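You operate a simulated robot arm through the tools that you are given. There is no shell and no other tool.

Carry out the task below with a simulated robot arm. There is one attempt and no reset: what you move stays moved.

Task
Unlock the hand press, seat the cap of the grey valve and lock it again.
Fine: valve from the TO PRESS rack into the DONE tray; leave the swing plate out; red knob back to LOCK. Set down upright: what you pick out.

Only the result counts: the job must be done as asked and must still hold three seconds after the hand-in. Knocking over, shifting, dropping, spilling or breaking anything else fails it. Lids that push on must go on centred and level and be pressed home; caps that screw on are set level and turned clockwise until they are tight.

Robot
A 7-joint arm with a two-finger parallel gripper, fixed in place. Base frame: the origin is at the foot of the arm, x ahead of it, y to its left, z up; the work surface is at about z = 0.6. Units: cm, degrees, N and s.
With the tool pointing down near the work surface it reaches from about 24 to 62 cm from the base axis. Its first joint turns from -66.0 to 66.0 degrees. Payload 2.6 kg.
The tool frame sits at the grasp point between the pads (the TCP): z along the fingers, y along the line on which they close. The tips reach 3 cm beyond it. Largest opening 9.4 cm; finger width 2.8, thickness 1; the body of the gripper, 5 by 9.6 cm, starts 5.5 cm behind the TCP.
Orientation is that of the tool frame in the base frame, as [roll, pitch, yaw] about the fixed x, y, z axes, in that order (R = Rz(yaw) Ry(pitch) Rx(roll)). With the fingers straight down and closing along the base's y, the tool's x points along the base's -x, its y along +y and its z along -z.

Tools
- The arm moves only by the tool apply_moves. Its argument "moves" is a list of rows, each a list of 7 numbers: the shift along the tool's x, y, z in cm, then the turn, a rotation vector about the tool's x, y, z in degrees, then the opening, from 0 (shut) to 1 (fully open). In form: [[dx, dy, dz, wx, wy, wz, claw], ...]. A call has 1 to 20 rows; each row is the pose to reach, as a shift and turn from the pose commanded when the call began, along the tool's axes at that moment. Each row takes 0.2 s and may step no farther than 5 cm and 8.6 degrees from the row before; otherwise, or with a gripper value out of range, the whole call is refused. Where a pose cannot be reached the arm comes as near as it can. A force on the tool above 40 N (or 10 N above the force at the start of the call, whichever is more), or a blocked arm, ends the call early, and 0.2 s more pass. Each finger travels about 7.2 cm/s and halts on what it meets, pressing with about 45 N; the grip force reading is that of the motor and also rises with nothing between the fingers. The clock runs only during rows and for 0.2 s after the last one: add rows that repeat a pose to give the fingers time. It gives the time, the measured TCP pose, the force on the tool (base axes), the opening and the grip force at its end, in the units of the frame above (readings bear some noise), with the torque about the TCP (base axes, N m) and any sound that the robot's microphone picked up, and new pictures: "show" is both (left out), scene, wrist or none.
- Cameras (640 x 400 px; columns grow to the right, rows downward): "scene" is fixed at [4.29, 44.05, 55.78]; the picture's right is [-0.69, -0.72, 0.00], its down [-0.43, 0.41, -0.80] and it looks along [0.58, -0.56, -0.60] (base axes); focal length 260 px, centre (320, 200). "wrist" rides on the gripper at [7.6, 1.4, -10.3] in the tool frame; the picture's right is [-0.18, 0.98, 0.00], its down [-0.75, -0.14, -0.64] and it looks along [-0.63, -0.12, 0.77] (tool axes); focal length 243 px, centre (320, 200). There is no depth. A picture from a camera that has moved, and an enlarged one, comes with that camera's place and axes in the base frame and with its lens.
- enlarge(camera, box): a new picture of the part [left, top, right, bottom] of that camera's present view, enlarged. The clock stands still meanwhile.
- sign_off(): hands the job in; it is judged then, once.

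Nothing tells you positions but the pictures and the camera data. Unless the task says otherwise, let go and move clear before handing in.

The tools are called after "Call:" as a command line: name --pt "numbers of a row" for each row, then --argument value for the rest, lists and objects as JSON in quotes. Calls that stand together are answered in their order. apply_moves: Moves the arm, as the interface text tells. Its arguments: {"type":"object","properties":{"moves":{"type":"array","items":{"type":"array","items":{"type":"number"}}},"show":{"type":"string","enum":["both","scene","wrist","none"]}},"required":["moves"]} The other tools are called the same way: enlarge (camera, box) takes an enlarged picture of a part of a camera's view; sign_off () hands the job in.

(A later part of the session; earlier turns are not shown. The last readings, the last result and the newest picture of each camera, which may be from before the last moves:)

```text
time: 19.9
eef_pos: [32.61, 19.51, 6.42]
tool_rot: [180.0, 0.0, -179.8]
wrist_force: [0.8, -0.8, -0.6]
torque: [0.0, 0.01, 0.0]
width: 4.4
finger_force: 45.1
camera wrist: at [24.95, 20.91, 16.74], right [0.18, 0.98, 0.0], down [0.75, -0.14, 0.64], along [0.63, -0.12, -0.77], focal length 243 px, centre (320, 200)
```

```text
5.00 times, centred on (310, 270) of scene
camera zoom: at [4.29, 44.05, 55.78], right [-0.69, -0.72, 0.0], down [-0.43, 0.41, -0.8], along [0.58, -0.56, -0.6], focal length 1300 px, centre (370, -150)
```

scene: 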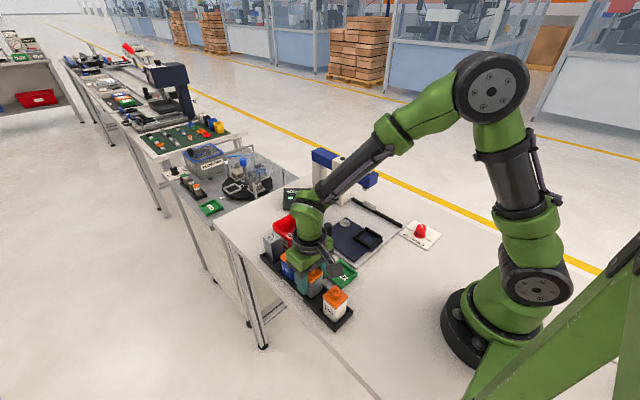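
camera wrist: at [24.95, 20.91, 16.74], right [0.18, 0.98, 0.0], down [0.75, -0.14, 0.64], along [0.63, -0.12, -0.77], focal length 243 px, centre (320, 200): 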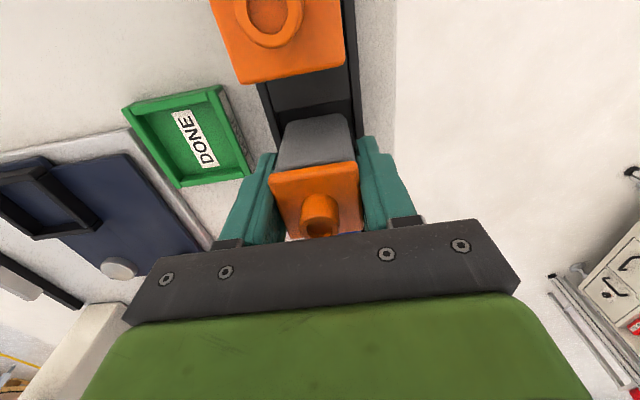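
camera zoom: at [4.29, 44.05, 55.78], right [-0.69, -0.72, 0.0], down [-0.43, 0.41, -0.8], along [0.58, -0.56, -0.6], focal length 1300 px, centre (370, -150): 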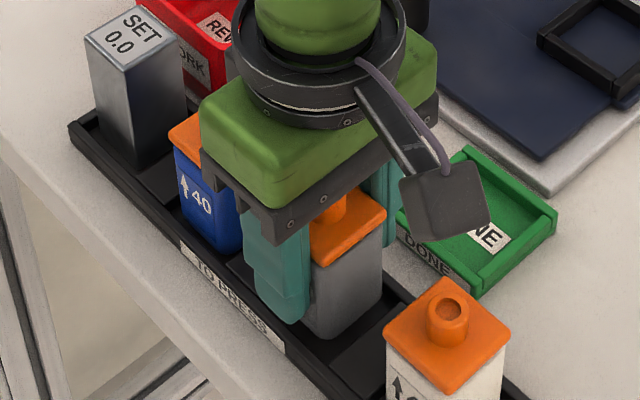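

The whole valve (body and cap together) comes up. I'll lift higher and carry it over the nest, then look before lowering.

Call:
apply_moves --pt "0 0 -3 0 0 0 0.2" --pt "0 0 -6 0 0 0 0.2" --pt "0 -2 -8 0 0 0 0.2" --pt "-0.2 -6 -8 0 0 0 0.2" --pt "-0.4 -10 -8 0 0 0 0.2" --pt "-0.7 -14 -8 0 0 0 0.2" --pt "-1 -18 -8 0 0 0 0.2" --pt "-1.3 -21.5 -8 0 0 0 0.2" --pt "-1.3 -23.1 -8 0 0 0 0.2" --pt "-1.3 -23.1 -8 0 0 0 0.2"

Call:
enlarge --camera "wrist" --box '[200, 20, 440, 250]'

Call:
enlarge --camera "scene" --box '[310, 170, 430, 270]'

```text
time: 22.1
eef_pos: [33.87, -3.8, 14.38]
tool_rot: [-179.9, 0.0, -179.8]
wrist_force: [-0.1, -0.1, -1.5]
torque: [-0.03, 0.0, 0.03]
width: 4.39
finger_force: 44.9
camera wrist: at [26.3, -2.28, 24.73], right [0.18, 0.98, 0.0], down [0.76, -0.14, 0.64], along [0.63, -0.12, -0.77], focal length 243 px, centre (320, 200)
```

scene: 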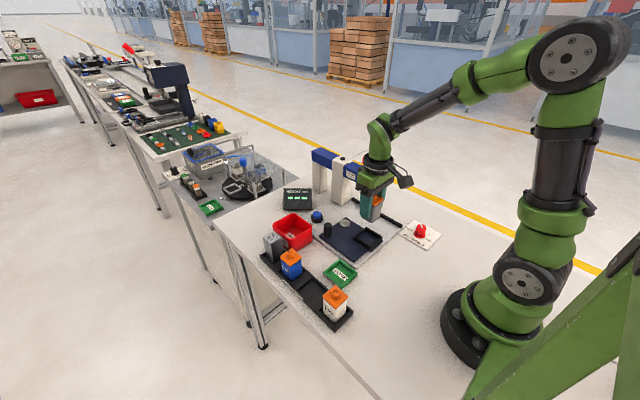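
wrist: 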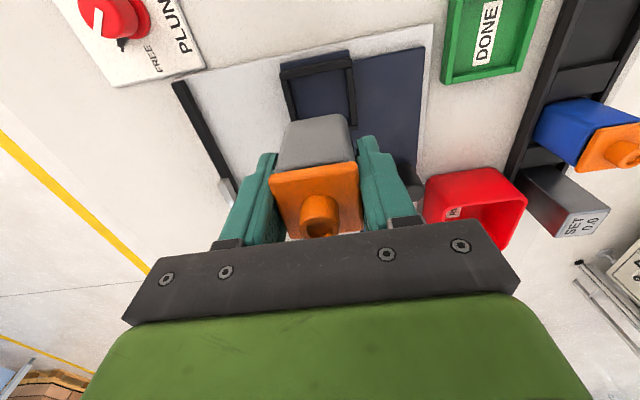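

```text
1.74 times, centred on (320, 135) of wrist
camera zoom: at [26.3, -2.28, 24.73], right [0.18, 0.98, 0.0], down [0.76, -0.14, 0.64], along [0.63, -0.12, -0.77], focal length 422 px, centre (320, 313)
```

zoom: 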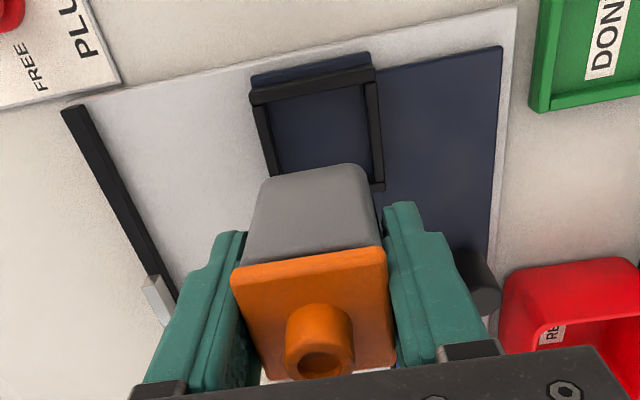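

```text
4.00 times, centred on (370, 220) of scene
camera zoom: at [4.3, 44.05, 55.78], right [-0.69, -0.72, 0.0], down [-0.43, 0.41, -0.8], along [0.58, -0.56, -0.6], focal length 1040 px, centre (120, 120)
```

zoom: 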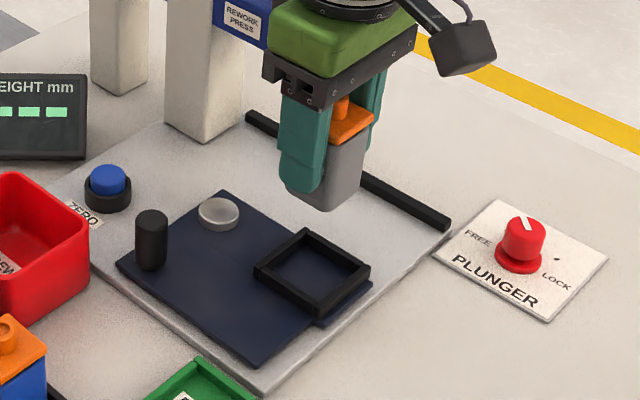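

The nest is straight below, with an inner opening of about 4.8 cm against the body's 4.4 cm, so I need good alignment. I'll lower to just above it and compare the edges at close range.

Call:
apply_moves --pt "0 0 2 0 0 0 0.2" --pt "0 0 4 0 0 0 0.2" --pt "0 0 6 0 0 0 0.2" --pt "0 0 6 0 0 0 0.2"

Call:
enlarge --camera "wrist" --box '[220, 20, 420, 180]'

Call:
enlarge --camera "scene" --box '[330, 180, 410, 260]'

```text
time: 23.1
eef_pos: [33.98, -3.65, 8.41]
tool_rot: [180.0, -0.1, -179.9]
wrist_force: [-0.3, -1.0, -0.5]
torque: [0.03, 0.0, 0.0]
width: 4.39
finger_force: 45.2
camera wrist: at [26.32, -2.24, 18.67], right [0.18, 0.98, 0.0], down [0.75, -0.14, 0.64], along [0.63, -0.12, -0.77], focal length 243 px, centre (320, 200)
```

scene: 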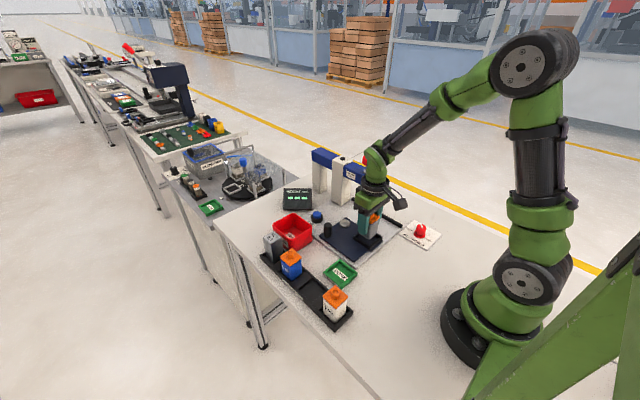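
wrist: 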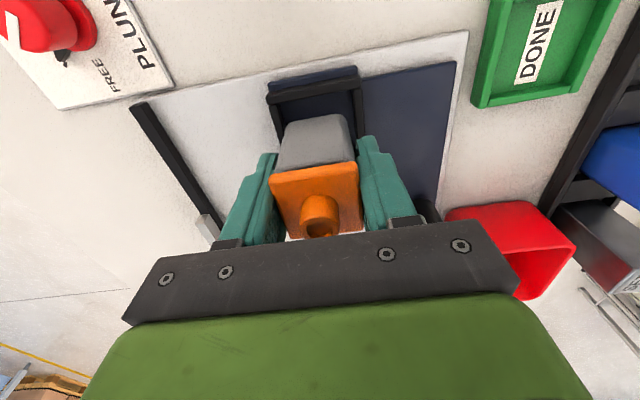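

```text
2.50 times, centred on (320, 100) of wrist
camera zoom: at [26.32, -2.24, 18.67], right [0.18, 0.98, 0.0], down [0.75, -0.14, 0.64], along [0.63, -0.12, -0.77], focal length 606 px, centre (320, 450)
```

zoom: 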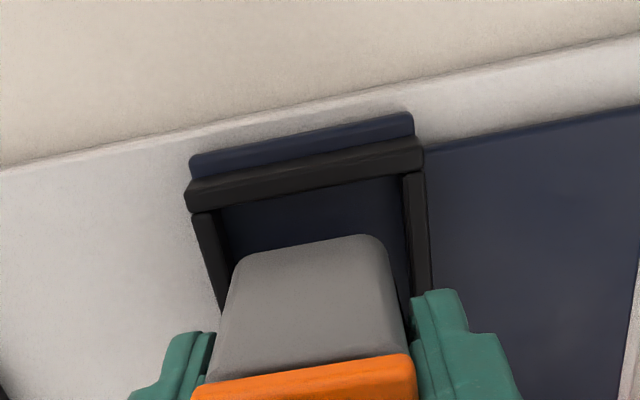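

```text
5.00 times, centred on (370, 220) of scene
camera zoom: at [4.3, 44.05, 55.78], right [-0.69, -0.72, 0.0], down [-0.43, 0.41, -0.8], along [0.58, -0.56, -0.6], focal length 1300 px, centre (70, 100)
```

zoom: 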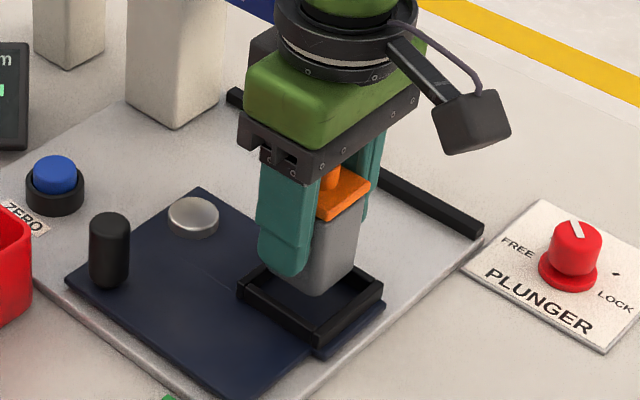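

The nest is open below the valve, and the valve needs a small shift toward the base and +y. I'll lower a bit more and shift, then compare edges.

Call:
apply_moves --pt "0.2 0.1 0.6 0 0 0 0.2" --pt "0.2 0.1 1.2 0 0 0 0.2" --pt "0.2 0.1 1.2 0 0 0 0.2"

Call:
enlarge --camera "wrist" --box '[240, 40, 400, 170]'

Call:
enlarge --camera "scene" --box '[340, 195, 400, 255]'

```text
time: 23.9
eef_pos: [33.78, -3.47, 7.26]
tool_rot: [180.0, -0.1, -180.0]
wrist_force: [0.2, 0.4, -0.6]
torque: [0.0, -0.01, 0.02]
width: 4.38
finger_force: 44.8
camera wrist: at [26.14, -2.13, 17.51], right [0.18, 0.98, 0.0], down [0.75, -0.14, 0.64], along [0.63, -0.12, -0.77], focal length 243 px, centre (320, 200)
```

scene: 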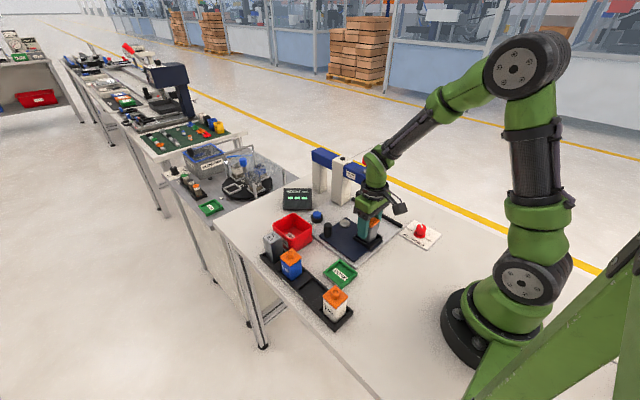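
wrist: 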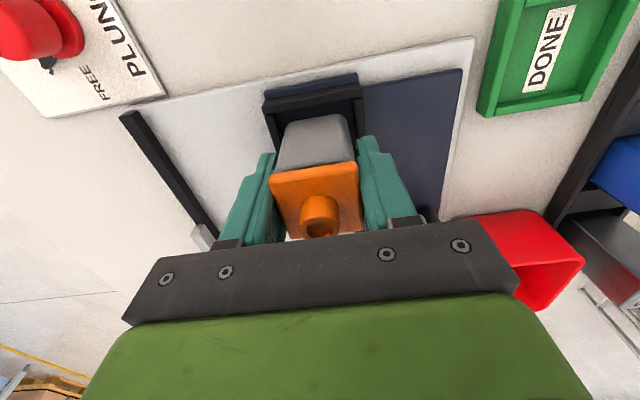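

```text
3.08 times, centred on (320, 105) of wrist
camera zoom: at [26.14, -2.13, 17.51], right [0.18, 0.98, 0.0], down [0.75, -0.14, 0.64], along [0.63, -0.12, -0.77], focal length 746 px, centre (320, 492)
```

zoom: 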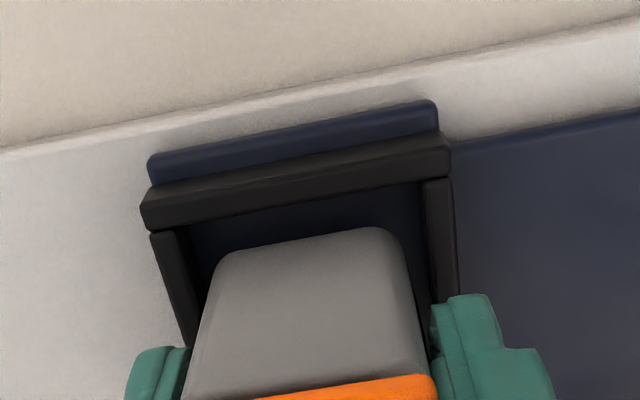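

```text
6.67 times, centred on (370, 225) of scene
camera zoom: at [4.3, 44.05, 55.78], right [-0.69, -0.72, 0.0], down [-0.43, 0.41, -0.8], along [0.58, -0.56, -0.6], focal length 1734 px, centre (-13, 33)
```

zoom: 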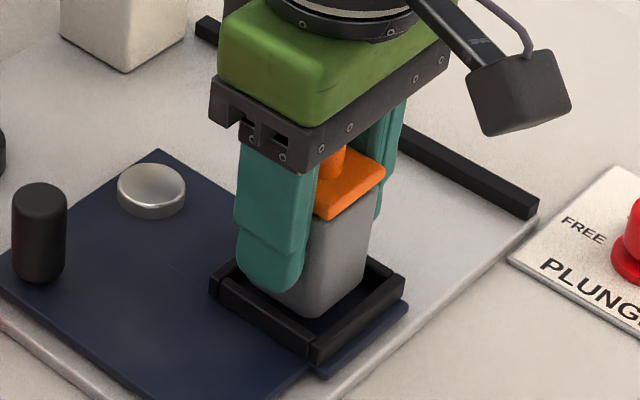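

The sides look even and the valve is a touch too far in +x. I'll nudge it toward the base and lower to just above the nest rim.

Call:
apply_moves --pt "0.15 0 0.3 0 0 0 0.2" --pt "0.15 0 0.5 0 0 0 0.2" --pt "0.15 0 0.5 0 0 0 0.2"

Call:
enlarge --camera "wrist" --box '[250, 60, 390, 170]'

Call:
enlarge --camera "scene" --box '[345, 205, 395, 250]'

```text
time: 24.7
eef_pos: [33.65, -3.48, 6.81]
tool_rot: [-180.0, -0.2, -179.8]
wrist_force: [0.1, -0.3, -1.3]
torque: [-0.02, 0.04, -0.02]
width: 4.36
finger_force: 44.8
camera wrist: at [25.96, -2.1, 17.0], right [0.18, 0.98, 0.0], down [0.76, -0.14, 0.64], along [0.63, -0.12, -0.77], focal length 243 px, centre (320, 200)
```

scene: 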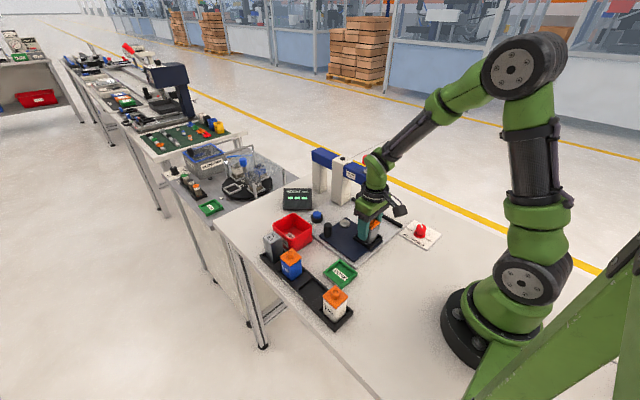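
wrist: 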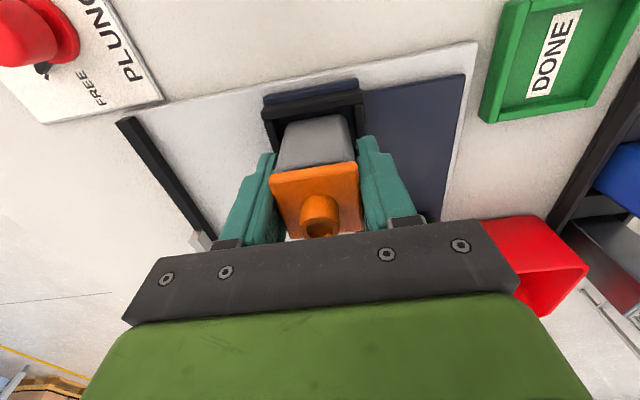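

```text
3.64 times, centred on (320, 115) of wrist
camera zoom: at [25.96, -2.1, 17.0], right [0.18, 0.98, 0.0], down [0.76, -0.14, 0.64], along [0.63, -0.12, -0.77], focal length 882 px, centre (320, 509)
```

zoom: 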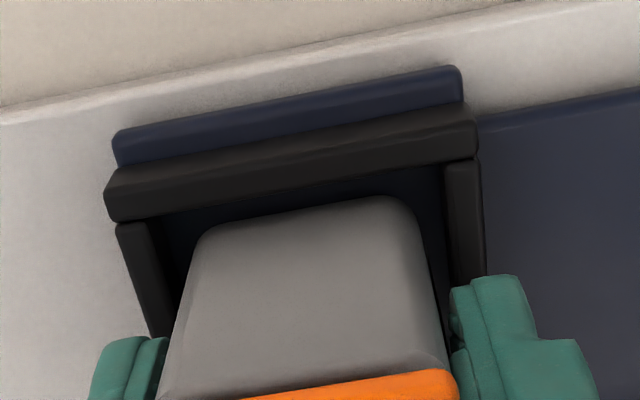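

```text
8.89 times, centred on (370, 228) of scene
camera zoom: at [4.29, 44.05, 55.78], right [-0.69, -0.72, 0.0], down [-0.43, 0.41, -0.8], along [0.58, -0.56, -0.6], focal length 2312 px, centre (-124, -44)
```

zoom: 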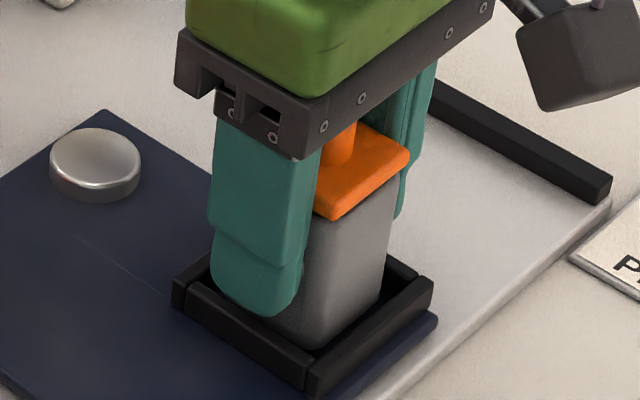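

The valve bottom is just above the rim with a slightly larger gap on the near side. I'll shift a little more toward the base and lower in small steps while watching the force.

Call:
apply_moves --pt "0.08 0 0.0 0 0 0 0.2" --pt "0.08 0 0.2 0 0 0 0.2" --pt "0.08 0 0.4 0 0 0 0.2" --pt "0.08 0 0.4 0 0 0 0.2"

Call:
enlarge --camera "wrist" --box '[250, 60, 390, 170]'

Call:
enlarge --camera "scene" --box '[345, 205, 395, 250]'

```text
time: 25.7
eef_pos: [33.49, -3.56, 6.4]
tool_rot: [179.9, -0.1, -180.0]
wrist_force: [-9.0, 0.3, 27.7]
torque: [0.0, 0.53, -0.04]
width: 4.36
finger_force: 45.2
camera wrist: at [25.88, -2.09, 16.71], right [0.18, 0.98, 0.0], down [0.75, -0.14, 0.64], along [0.63, -0.12, -0.77], focal length 243 px, centre (320, 200)
```

scene: 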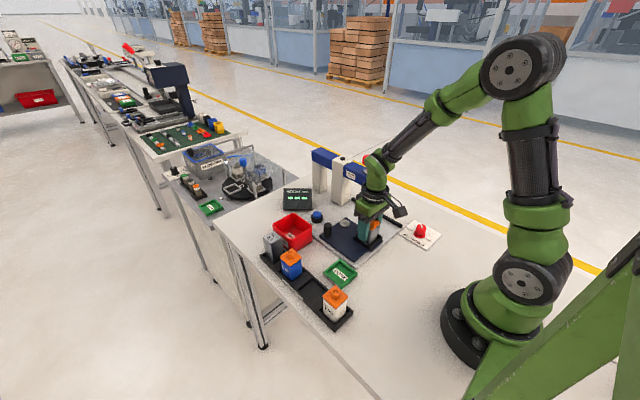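
wrist: 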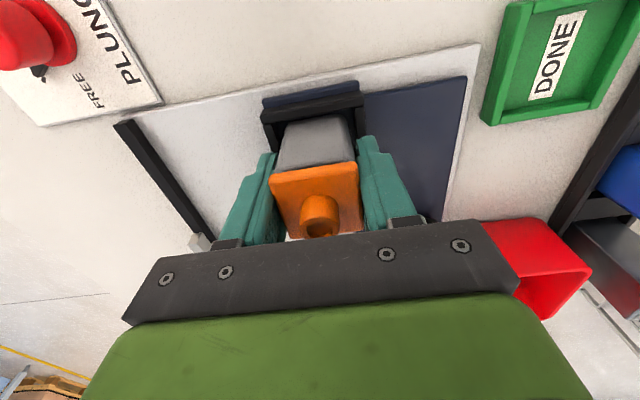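

```text
3.64 times, centred on (320, 115) of wrist
camera zoom: at [25.88, -2.09, 16.71], right [0.18, 0.98, 0.0], down [0.75, -0.14, 0.64], along [0.63, -0.12, -0.77], focal length 882 px, centre (320, 509)
```

zoom: 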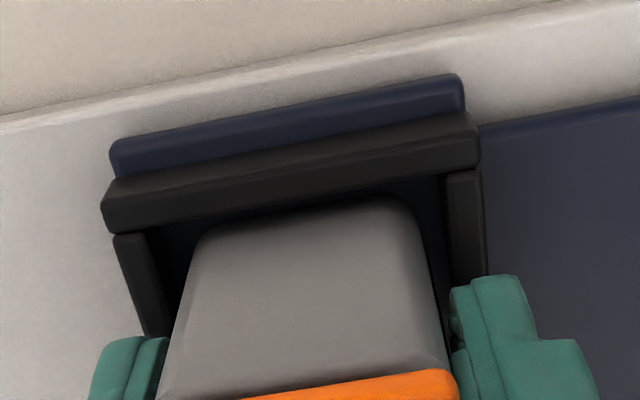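

```text
8.89 times, centred on (370, 228) of scene
camera zoom: at [4.28, 44.05, 55.78], right [-0.69, -0.72, 0.0], down [-0.43, 0.41, -0.8], along [0.58, -0.56, -0.6], focal length 2312 px, centre (-124, -44)
```

zoom: 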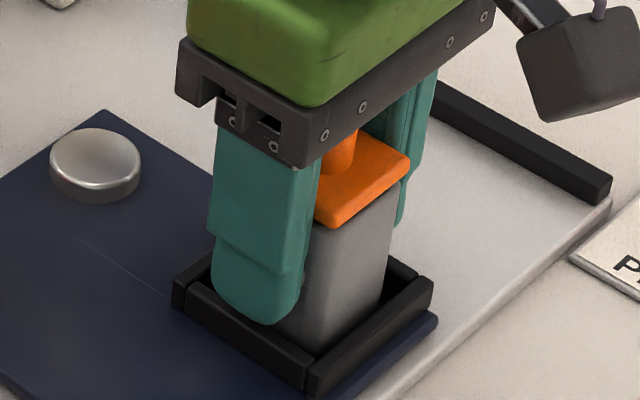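

Contact: about 28 N upward, so I need to see whether the valve is on the nest floor or on the rim. I'll look closely before doing anything else.

Call:
enlarge --camera "scene" --box '[354, 222, 386, 252]'

Call:
enlarge --camera "wrist" --box '[255, 75, 375, 145]'

```text
13.33 times, centred on (370, 237) of scene
camera zoom: at [4.28, 44.05, 55.78], right [-0.69, -0.72, 0.0], down [-0.43, 0.41, -0.8], along [0.58, -0.56, -0.6], focal length 3468 px, centre (-347, -293)
```

zoom: 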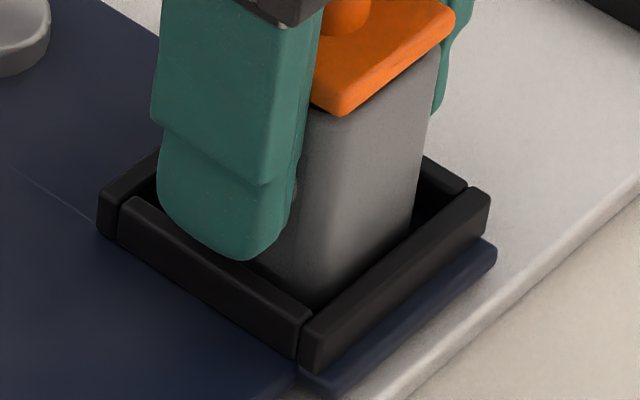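

```text
5.33 times, centred on (315, 110) of wrist
camera zoom: at [25.88, -2.09, 16.71], right [0.18, 0.98, 0.0], down [0.75, -0.14, 0.64], along [0.63, -0.12, -0.77], focal length 1294 px, centre (347, 680)
```

zoom: 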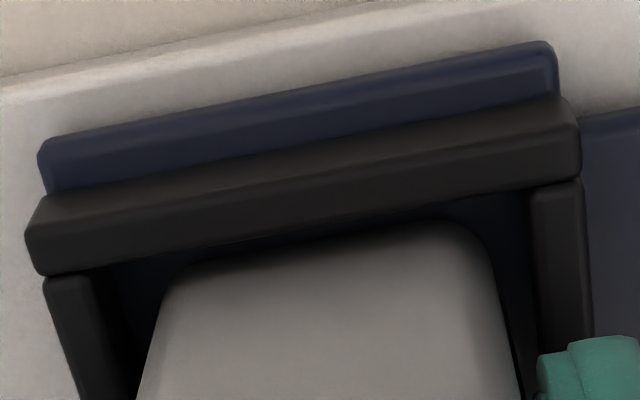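

The body looks to be inside the nest with a small push from the far wall. I'll shift 0.12 cm toward the base and see how the forces change.

Call:
apply_moves --pt "0.06 0 0 0 0 0 0.2" --pt "0.12 0 0 0 0 0 0.2" --pt "0.12 0 0 0 0 0 0.2" --show "none"

```text
time: 26.5
eef_pos: [33.63, -3.57, 6.38]
tool_rot: [-179.9, 0.2, -179.8]
wrist_force: [2.7, -0.6, 28.5]
torque: [0.03, 0.29, -0.03]
width: 4.36
finger_force: 45.4
```

The forces fit a flat seat on the nest floor (centred in y, the side push gone). I'll ease the load slightly, open, and check the valve from above.

Call:
apply_moves --pt "0.06 0 -0.1 0 0 0 0.2" --pt "0.06 0 -0.1 0 0 0 0.2" --pt "0.06 0 -0.1 0 0 0 0.5" --pt "0.06 0 -0.1 0 0 0 0.7" --pt "0.06 0 -0.1 0 0 0 0.8" --pt "0.06 0 -0.1 0 0 0 0.8"

Call:
enlarge --camera "scene" --box '[345, 200, 395, 252]'

Call:
enlarge --camera "wrist" --box '[230, 60, 410, 240]'

```text
time: 27.9
eef_pos: [33.35, -3.56, 6.47]
tool_rot: [180.0, -0.1, -180.0]
wrist_force: [-0.1, 0.0, 0.9]
torque: [0.02, 0.0, 0.0]
width: 7.52
finger_force: 0.0
camera wrist: at [25.69, -2.1, 16.71], right [0.18, 0.98, 0.0], down [0.76, -0.14, 0.64], along [0.63, -0.12, -0.77], focal length 243 px, centre (320, 200)
```

scene: 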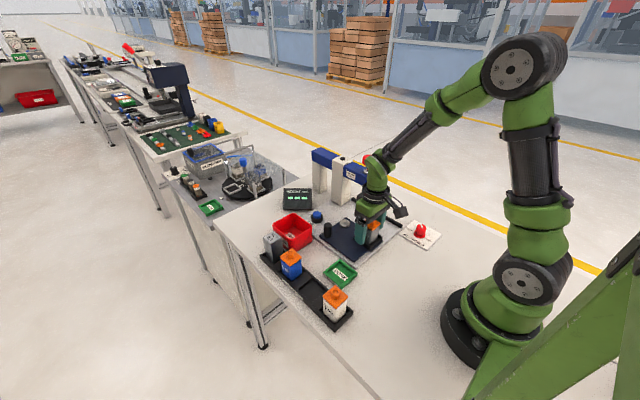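
wrist: 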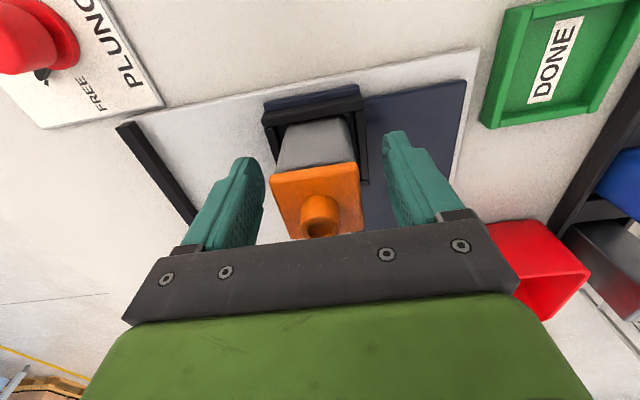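

```text
7.69 times, centred on (370, 226) of scene
camera zoom: at [4.29, 44.05, 55.78], right [-0.69, -0.72, 0.0], down [-0.43, 0.41, -0.8], along [0.58, -0.56, -0.6], focal length 2001 px, centre (-65, 0)
```

zoom: 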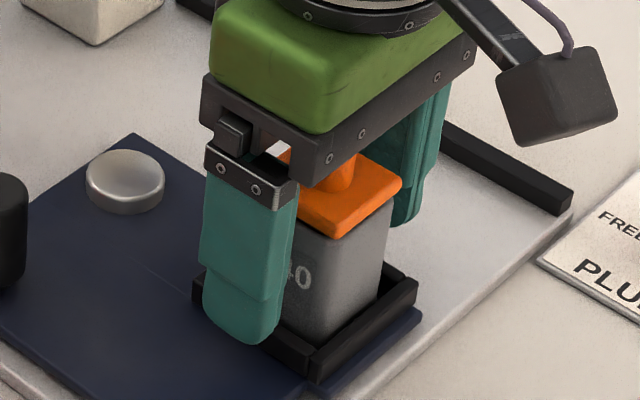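

```text
2.22 times, centred on (320, 150) of wrist
camera zoom: at [25.69, -2.1, 16.71], right [0.18, 0.98, 0.0], down [0.76, -0.14, 0.64], along [0.63, -0.12, -0.77], focal length 539 px, centre (320, 311)
```

zoom: 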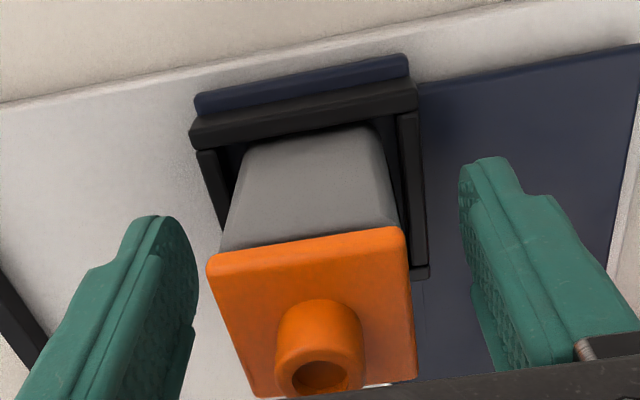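

The valve stands upright in the nest. I'll lift straight up clear of the cap and inspect.

Call:
apply_moves --pt "0 0 -2 0 0 0 0.8" --pt "0 0 -5 0 0 0 0.8" --pt "0 0 -8 0 0 0 0.8" --pt "2 2 -11 0 0 0 0.8" --pt "4 4 -13 0 0 0 0.8" --pt "5 5 -13 0 0 0 0.8" --pt "5 5 -13 0 0 0 0.8"

Call:
enlarge --camera "wrist" --box '[180, 30, 420, 230]'

Call:
enlarge --camera "scene" --box '[310, 140, 430, 260]'

```text
time: 29.5
eef_pos: [28.35, 1.53, 19.35]
tool_rot: [-180.0, -0.2, -179.8]
wrist_force: [0.3, -0.4, 0.2]
torque: [0.02, -0.01, 0.0]
width: 7.52
finger_force: 0.0
camera wrist: at [20.66, 2.84, 29.66], right [0.18, 0.98, 0.0], down [0.75, -0.14, 0.64], along [0.63, -0.12, -0.77], focal length 243 px, centre (320, 200)
```

scene: 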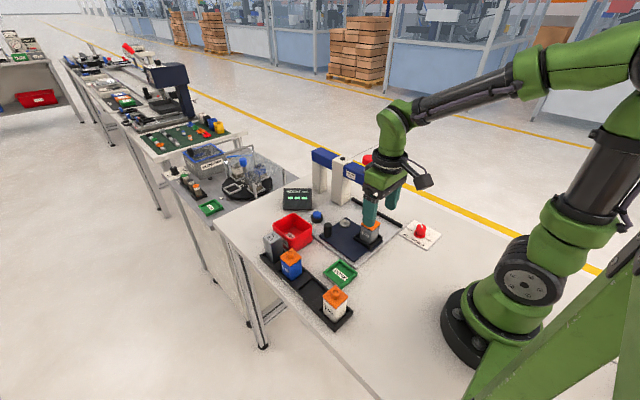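
wrist: 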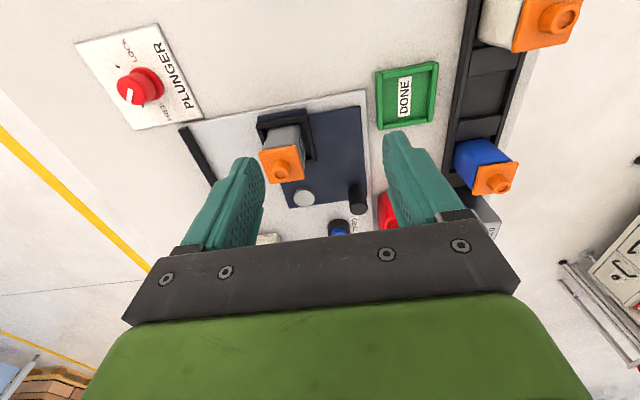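

```text
2.00 times, centred on (300, 130) of wrist
camera zoom: at [20.66, 2.84, 29.66], right [0.18, 0.98, 0.0], down [0.75, -0.14, 0.64], along [0.63, -0.12, -0.77], focal length 485 px, centre (360, 340)
```

zoom: 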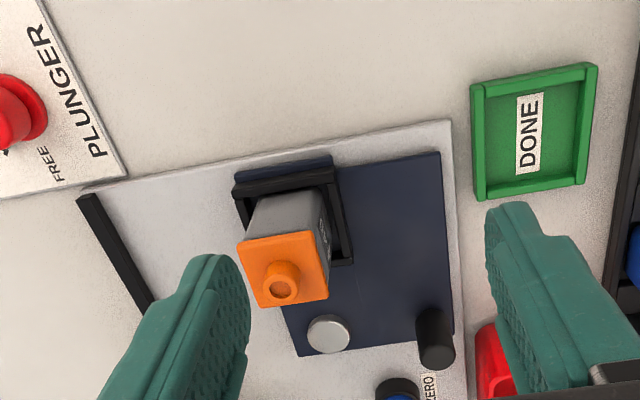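

```text
3.33 times, centred on (370, 200) of scene
camera zoom: at [4.29, 44.05, 55.78], right [-0.69, -0.72, 0.0], down [-0.43, 0.41, -0.8], along [0.58, -0.56, -0.6], focal length 867 px, centre (153, 200)
```

zoom: 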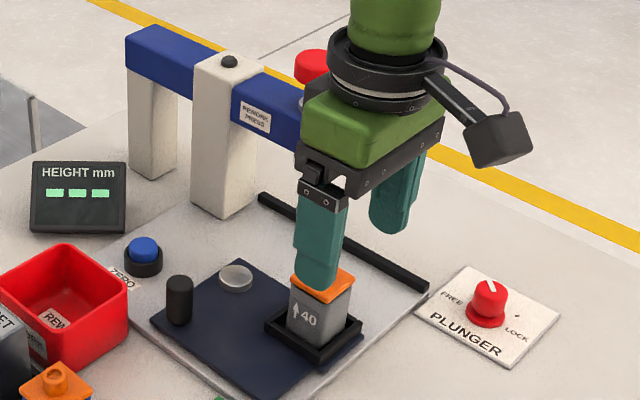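

The valve sits square in its nest. Next is the swing-plate handle at about (42.3,4.2): I go above it with the fingers turned to close along x, which keeps clear of the red box.

Call:
apply_moves --pt "-1.2 0.2 0 0 0 8.2 0.8" --pt "-2.5 0.5 0 0 0 16.4 0.8" --pt "-3.8 0.7 0 0 0 24.6 0.8" --pt "-5.1 1.0 0 0 0 32.8 0.8" --pt "-6.4 1.2 0 0 0 41 0.8" --pt "-7.7 1.5 0 0 0 49.2 0.7" --pt "-9 1.7 0 0 0 57.4 0.7" --pt "-10.3 2.0 1 0 0 65.6 0.6" --pt "-11.6 2.2 2 0 0 73.8 0.6" --pt "-12.9 2.5 3 0 0 82 0.6" --pt "-13.95 2.67 5 0 0 90 0.6" --pt "-13.95 2.67 5 0 0 90 0.6"

Call:
enlarge --camera "wrist" --box '[220, 60, 420, 240]'

Call:
enlarge --camera "scene" --box '[270, 130, 430, 260]'

```text
time: 32.1
eef_pos: [42.28, 4.21, 14.43]
tool_rot: [-179.9, -0.1, 90.0]
wrist_force: [0.1, 0.6, -0.8]
torque: [0.0, -0.01, 0.0]
width: 5.66
finger_force: 0.1
camera wrist: at [43.7, 11.79, 24.64], right [0.98, -0.18, 0.0], down [-0.14, -0.75, 0.64], along [-0.12, -0.63, -0.77], focal length 243 px, centre (320, 200)
```

scene: 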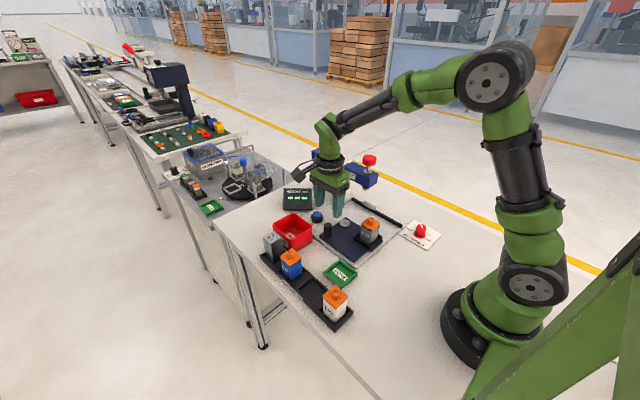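
wrist: 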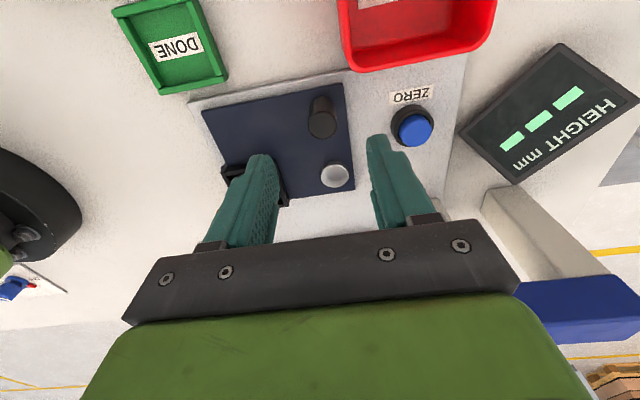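

```text
2.22 times, centred on (320, 150) of wrist
camera zoom: at [43.7, 11.79, 24.64], right [0.98, -0.18, 0.0], down [-0.14, -0.75, 0.64], along [-0.12, -0.63, -0.77], focal length 539 px, centre (320, 311)
```

zoom: 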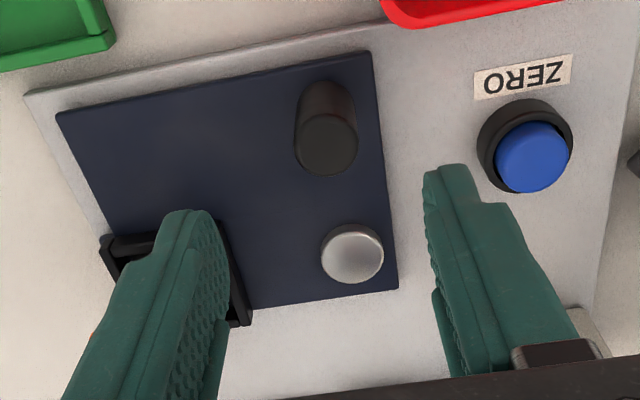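

```text
3.08 times, centred on (350, 195) of scene
camera zoom: at [4.3, 44.05, 55.78], right [-0.69, -0.72, 0.0], down [-0.43, 0.41, -0.8], along [0.58, -0.56, -0.6], focal length 800 px, centre (228, 215)
```

zoom: 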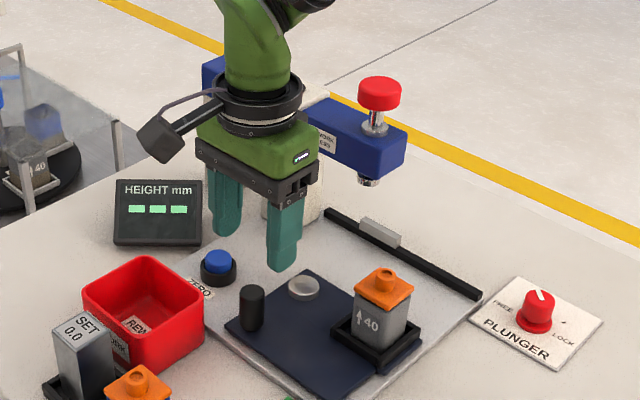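

The handle is at about (42.35,3.95), about 2.2 cm thick. I'll descend around it with the tips staying above the plate.

Call:
apply_moves --pt "-0.25 0.07 3 0 0 0 0.6" --pt "-0.25 0.07 6 0 0 0 0.6" --pt "-0.25 0.07 8.4 0 0 0 0.6" --pt "-0.25 0.07 8.4 0 0 0 0.5" --pt "-0.25 0.07 8.4 0 0 0 0.4" --pt "-0.25 0.07 8.4 0 0 0 0.34" --pt "-0.25 0.07 8.4 0 0 0 0.34"

Call:
enlarge --camera "wrist" --box '[220, 80, 420, 240]'

Call:
enlarge --camera "scene" --box '[280, 160, 400, 260]'

```text
time: 33.7
eef_pos: [42.44, 3.94, 5.92]
tool_rot: [-179.8, 0.0, 90.0]
wrist_force: [-0.6, 0.3, -0.2]
torque: [0.0, -0.01, 0.03]
width: 3.21
finger_force: 0.0
camera wrist: at [43.74, 11.53, 16.25], right [0.98, -0.18, 0.0], down [-0.14, -0.75, 0.64], along [-0.12, -0.63, -0.77], focal length 243 px, centre (320, 200)
```

scene: 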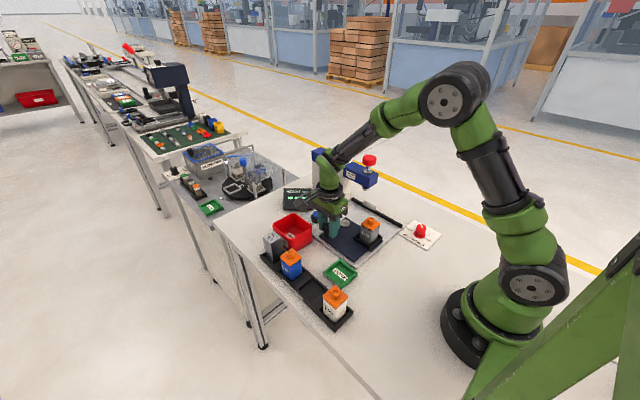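
wrist: 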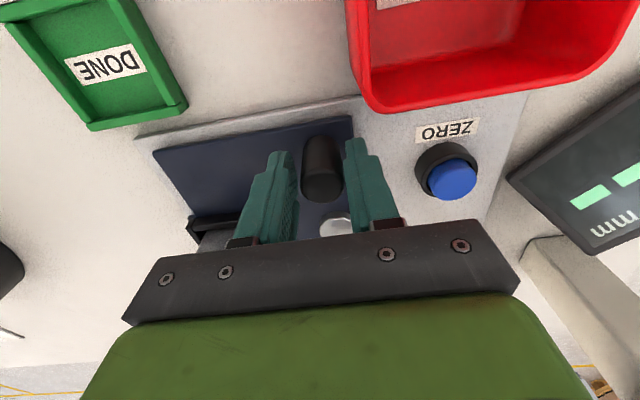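

```text
2.50 times, centred on (320, 160) of wrist
camera zoom: at [43.74, 11.53, 16.25], right [0.98, -0.18, 0.0], down [-0.14, -0.75, 0.64], along [-0.12, -0.63, -0.77], focal length 606 px, centre (320, 300)
```

zoom: 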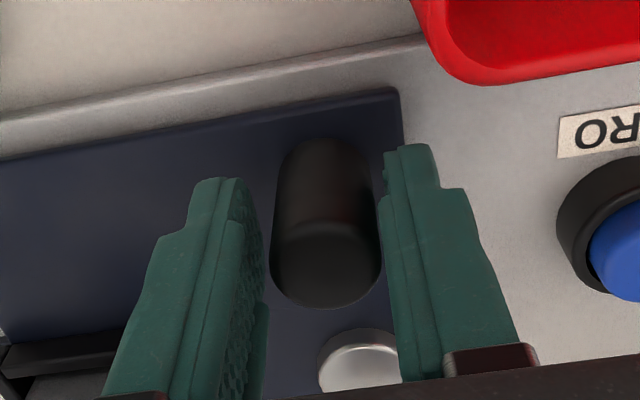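

```text
4.00 times, centred on (340, 210) of scene
camera zoom: at [4.29, 44.05, 55.78], right [-0.69, -0.72, 0.0], down [-0.43, 0.41, -0.8], along [0.58, -0.56, -0.6], focal length 1040 px, centre (240, 160)
```

zoom: 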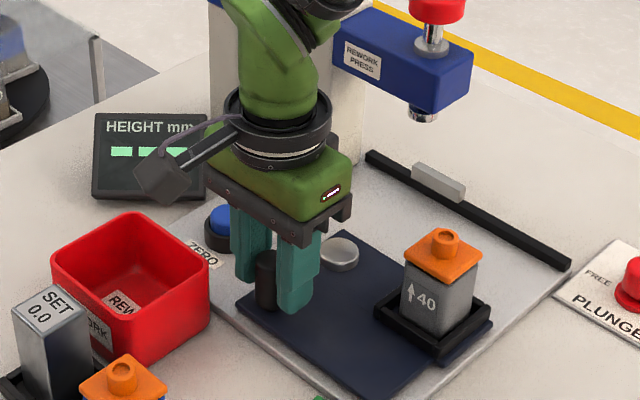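

The handle is loosely caged between the fingers. I'll swing the plate counter-clockwise in an arc about the pivot at (42.35,-3.6), first by about 42°.

Call:
apply_moves --pt "-0.041 -0.789 0 0 0 -6 0.34" --pt "-0.165 -1.57 0 0 0 -12 0.34" --pt "-0.369 -2.333 0 0 0 -18 0.34" --pt "-0.653 -3.071 0 0 0 -24 0.34" --pt "-1.012 -3.775 0 0 0 -30 0.34" --pt "-1.442 -4.438 0 0 0 -36 0.34" --pt "-1.94 -5.052 0 0 0 -42 0.34" --pt "-1.94 -5.052 0 0 0 -42 0.34"

Call:
enlarge --camera "scene" --box '[300, 140, 430, 260]'

Call:
enlarge --camera "wrist" --box '[140, 60, 420, 240]'

```text
time: 35.5
eef_pos: [37.46, 1.98, 6.01]
tool_rot: [-180.0, -0.1, 132.2]
wrist_force: [1.1, 1.1, 0.6]
torque: [-0.03, 0.0, -0.01]
width: 3.2
finger_force: 0.1
camera wrist: at [33.24, 8.58, 16.27], right [0.85, 0.52, 0.0], down [0.4, -0.65, 0.64], along [0.34, -0.55, -0.77], focal length 243 px, centre (320, 200)
```

scene: 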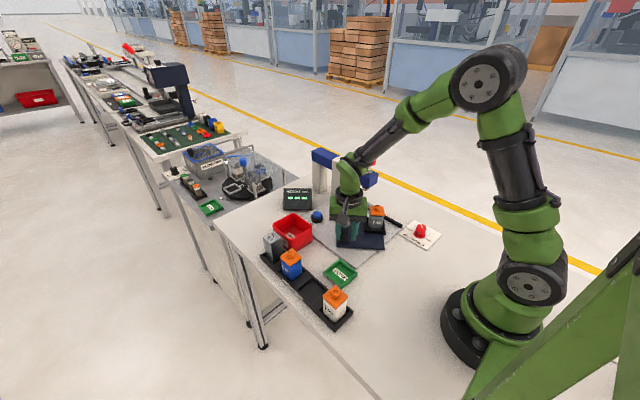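
wrist: 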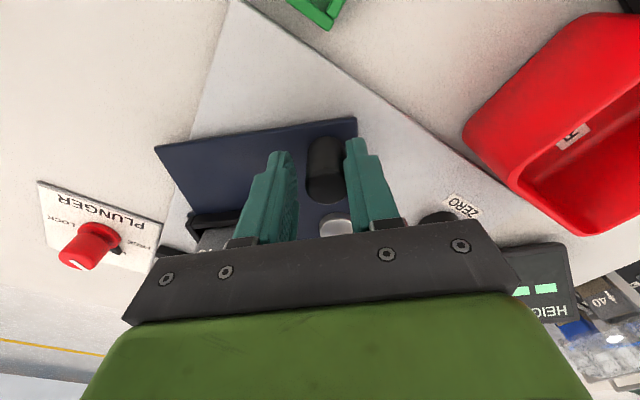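

```text
3.33 times, centred on (365, 200) of scene
camera zoom: at [4.29, 44.05, 55.78], right [-0.69, -0.72, 0.0], down [-0.43, 0.41, -0.8], along [0.58, -0.56, -0.6], focal length 867 px, centre (170, 200)
```

zoom: 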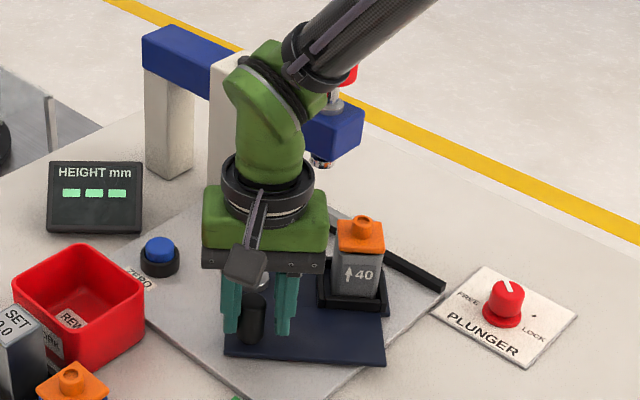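

```text
2.22 times, centred on (280, 150) of wrist
camera zoom: at [33.24, 8.58, 16.27], right [0.85, 0.52, 0.0], down [0.4, -0.65, 0.64], along [0.34, -0.55, -0.77], focal length 539 px, centre (409, 311)
```

zoom: 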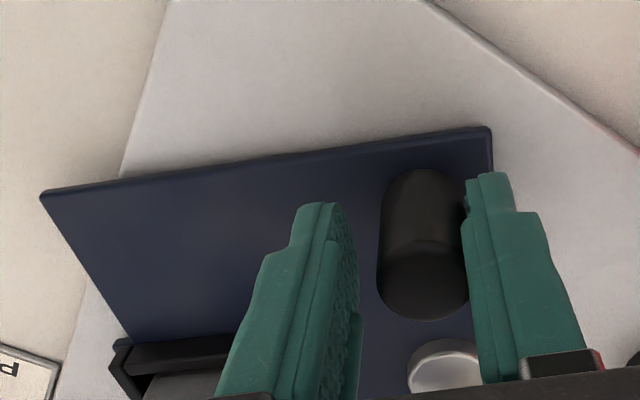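

The plate is swinging smoothly with the valve upright. I'll continue toward the press, slowing near the end.

Call:
apply_moves --pt "-0.041 -0.789 0 0 0 -6 0.34" --pt "-0.165 -1.57 0 0 0 -12 0.34" --pt "-0.369 -2.333 0 0 0 -18 0.34" --pt "-0.653 -3.071 0 0 0 -24 0.34" --pt "-1.012 -3.775 0 0 0 -30 0.34" --pt "-1.442 -4.438 0 0 0 -36 0.34" --pt "-1.767 -4.853 0 0 0 -40 0.34" --pt "-2.028 -5.149 0 0 0 -43 0.34" --pt "-2.305 -5.431 0 0 0 -46 0.34" --pt "-2.305 -5.431 0 0 0 -46 0.34"

Call:
enlarge --camera "scene" --box '[310, 140, 440, 260]'

Call:
enlarge --camera "wrist" --box '[140, 60, 420, 240]'

```text
time: 37.7
eef_pos: [34.69, -3.38, 6.08]
tool_rot: [-180.0, -0.1, 178.3]
wrist_force: [0.1, 0.0, 0.5]
torque: [0.01, 0.01, 0.0]
width: 3.19
finger_force: 0.1
camera wrist: at [27.25, -1.74, 16.29], right [0.22, 0.98, 0.0], down [0.75, -0.17, 0.64], along [0.63, -0.14, -0.77], focal length 243 px, centre (320, 200)
```

scene: 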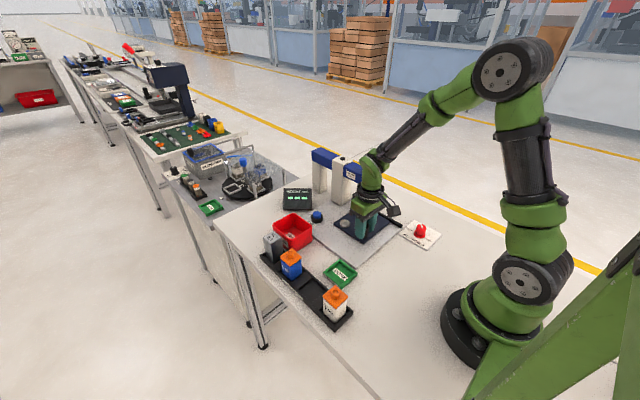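
wrist: 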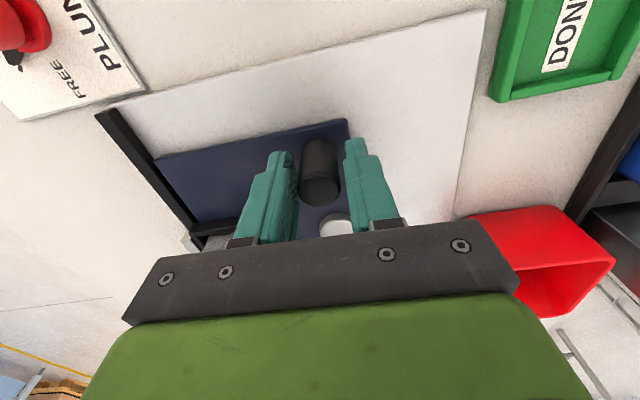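

```text
3.33 times, centred on (375, 200) of scene
camera zoom: at [4.29, 44.05, 55.78], right [-0.69, -0.72, 0.0], down [-0.43, 0.41, -0.8], along [0.58, -0.56, -0.6], focal length 867 px, centre (137, 200)
```

zoom: 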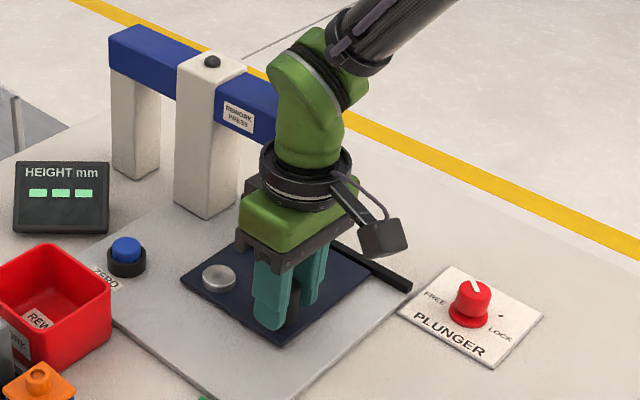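

```text
2.22 times, centred on (280, 150) of wrist
camera zoom: at [27.25, -1.74, 16.29], right [0.22, 0.98, 0.0], down [0.75, -0.17, 0.64], along [0.63, -0.14, -0.77], focal length 539 px, centre (409, 311)
```

zoom: 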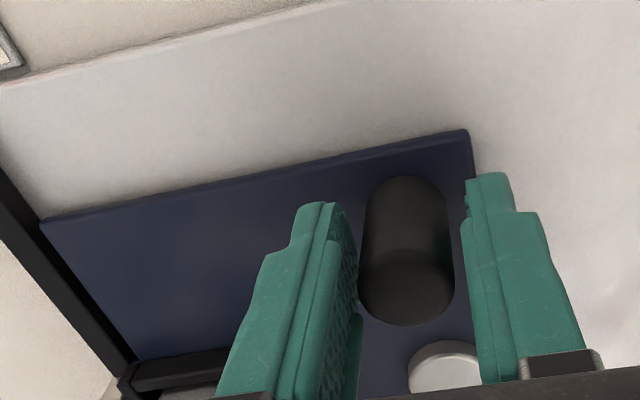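

The plate seems to have run ahead against the rail (perhaps pulled by a magnet there). I'll push gently with the trailing finger to confirm it is at its stop.

Call:
apply_moves --pt "0 -0.2 0 0 0 -1 0.34" --pt "0 -0.4 0 0 0 -1.7 0.34" --pt "0 -0.6 0 0 0 -1.7 0.34" --pt "0 -0.75 0 0 0 -1.7 0.34" --pt "0 -0.75 0 0 0 -1.7 0.34"

Call:
enlarge --camera "wrist" --box '[80, 60, 420, 280]'

```text
time: 38.9
eef_pos: [34.76, -4.13, 6.09]
tool_rot: [179.9, -0.1, 179.8]
wrist_force: [0.5, 4.7, -0.7]
torque: [0.02, 0.03, 0.01]
width: 3.53
finger_force: 2.6
camera wrist: at [27.17, -2.63, 16.31], right [0.19, 0.98, 0.0], down [0.75, -0.14, 0.64], along [0.63, -0.12, -0.77], focal length 243 px, centre (320, 200)
```

scene: 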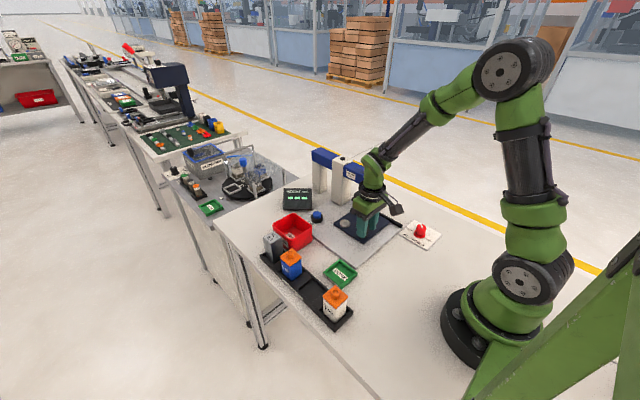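
wrist: 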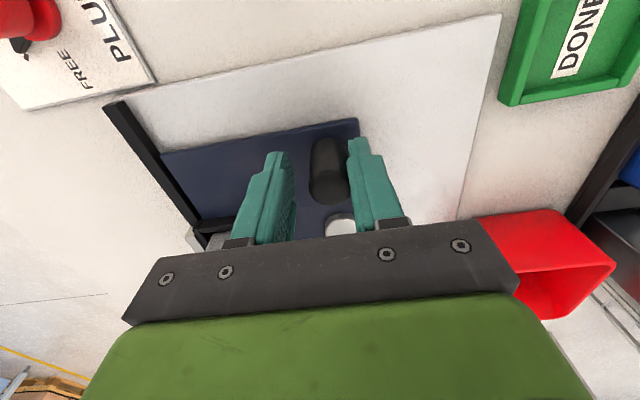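

```text
1.82 times, centred on (250, 170) of wrist
camera zoom: at [27.17, -2.63, 16.31], right [0.19, 0.98, 0.0], down [0.75, -0.14, 0.64], along [0.63, -0.12, -0.77], focal length 441 px, centre (447, 254)
```

zoom: 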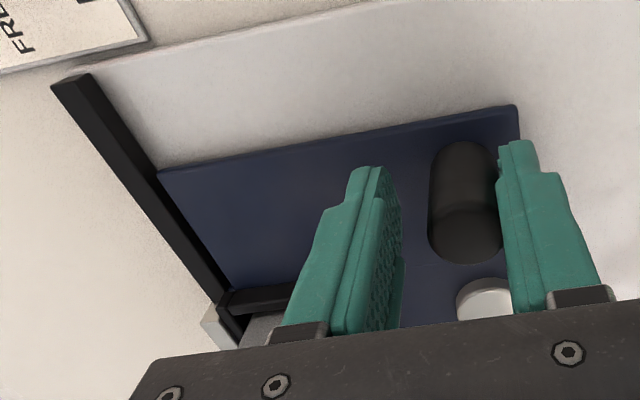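

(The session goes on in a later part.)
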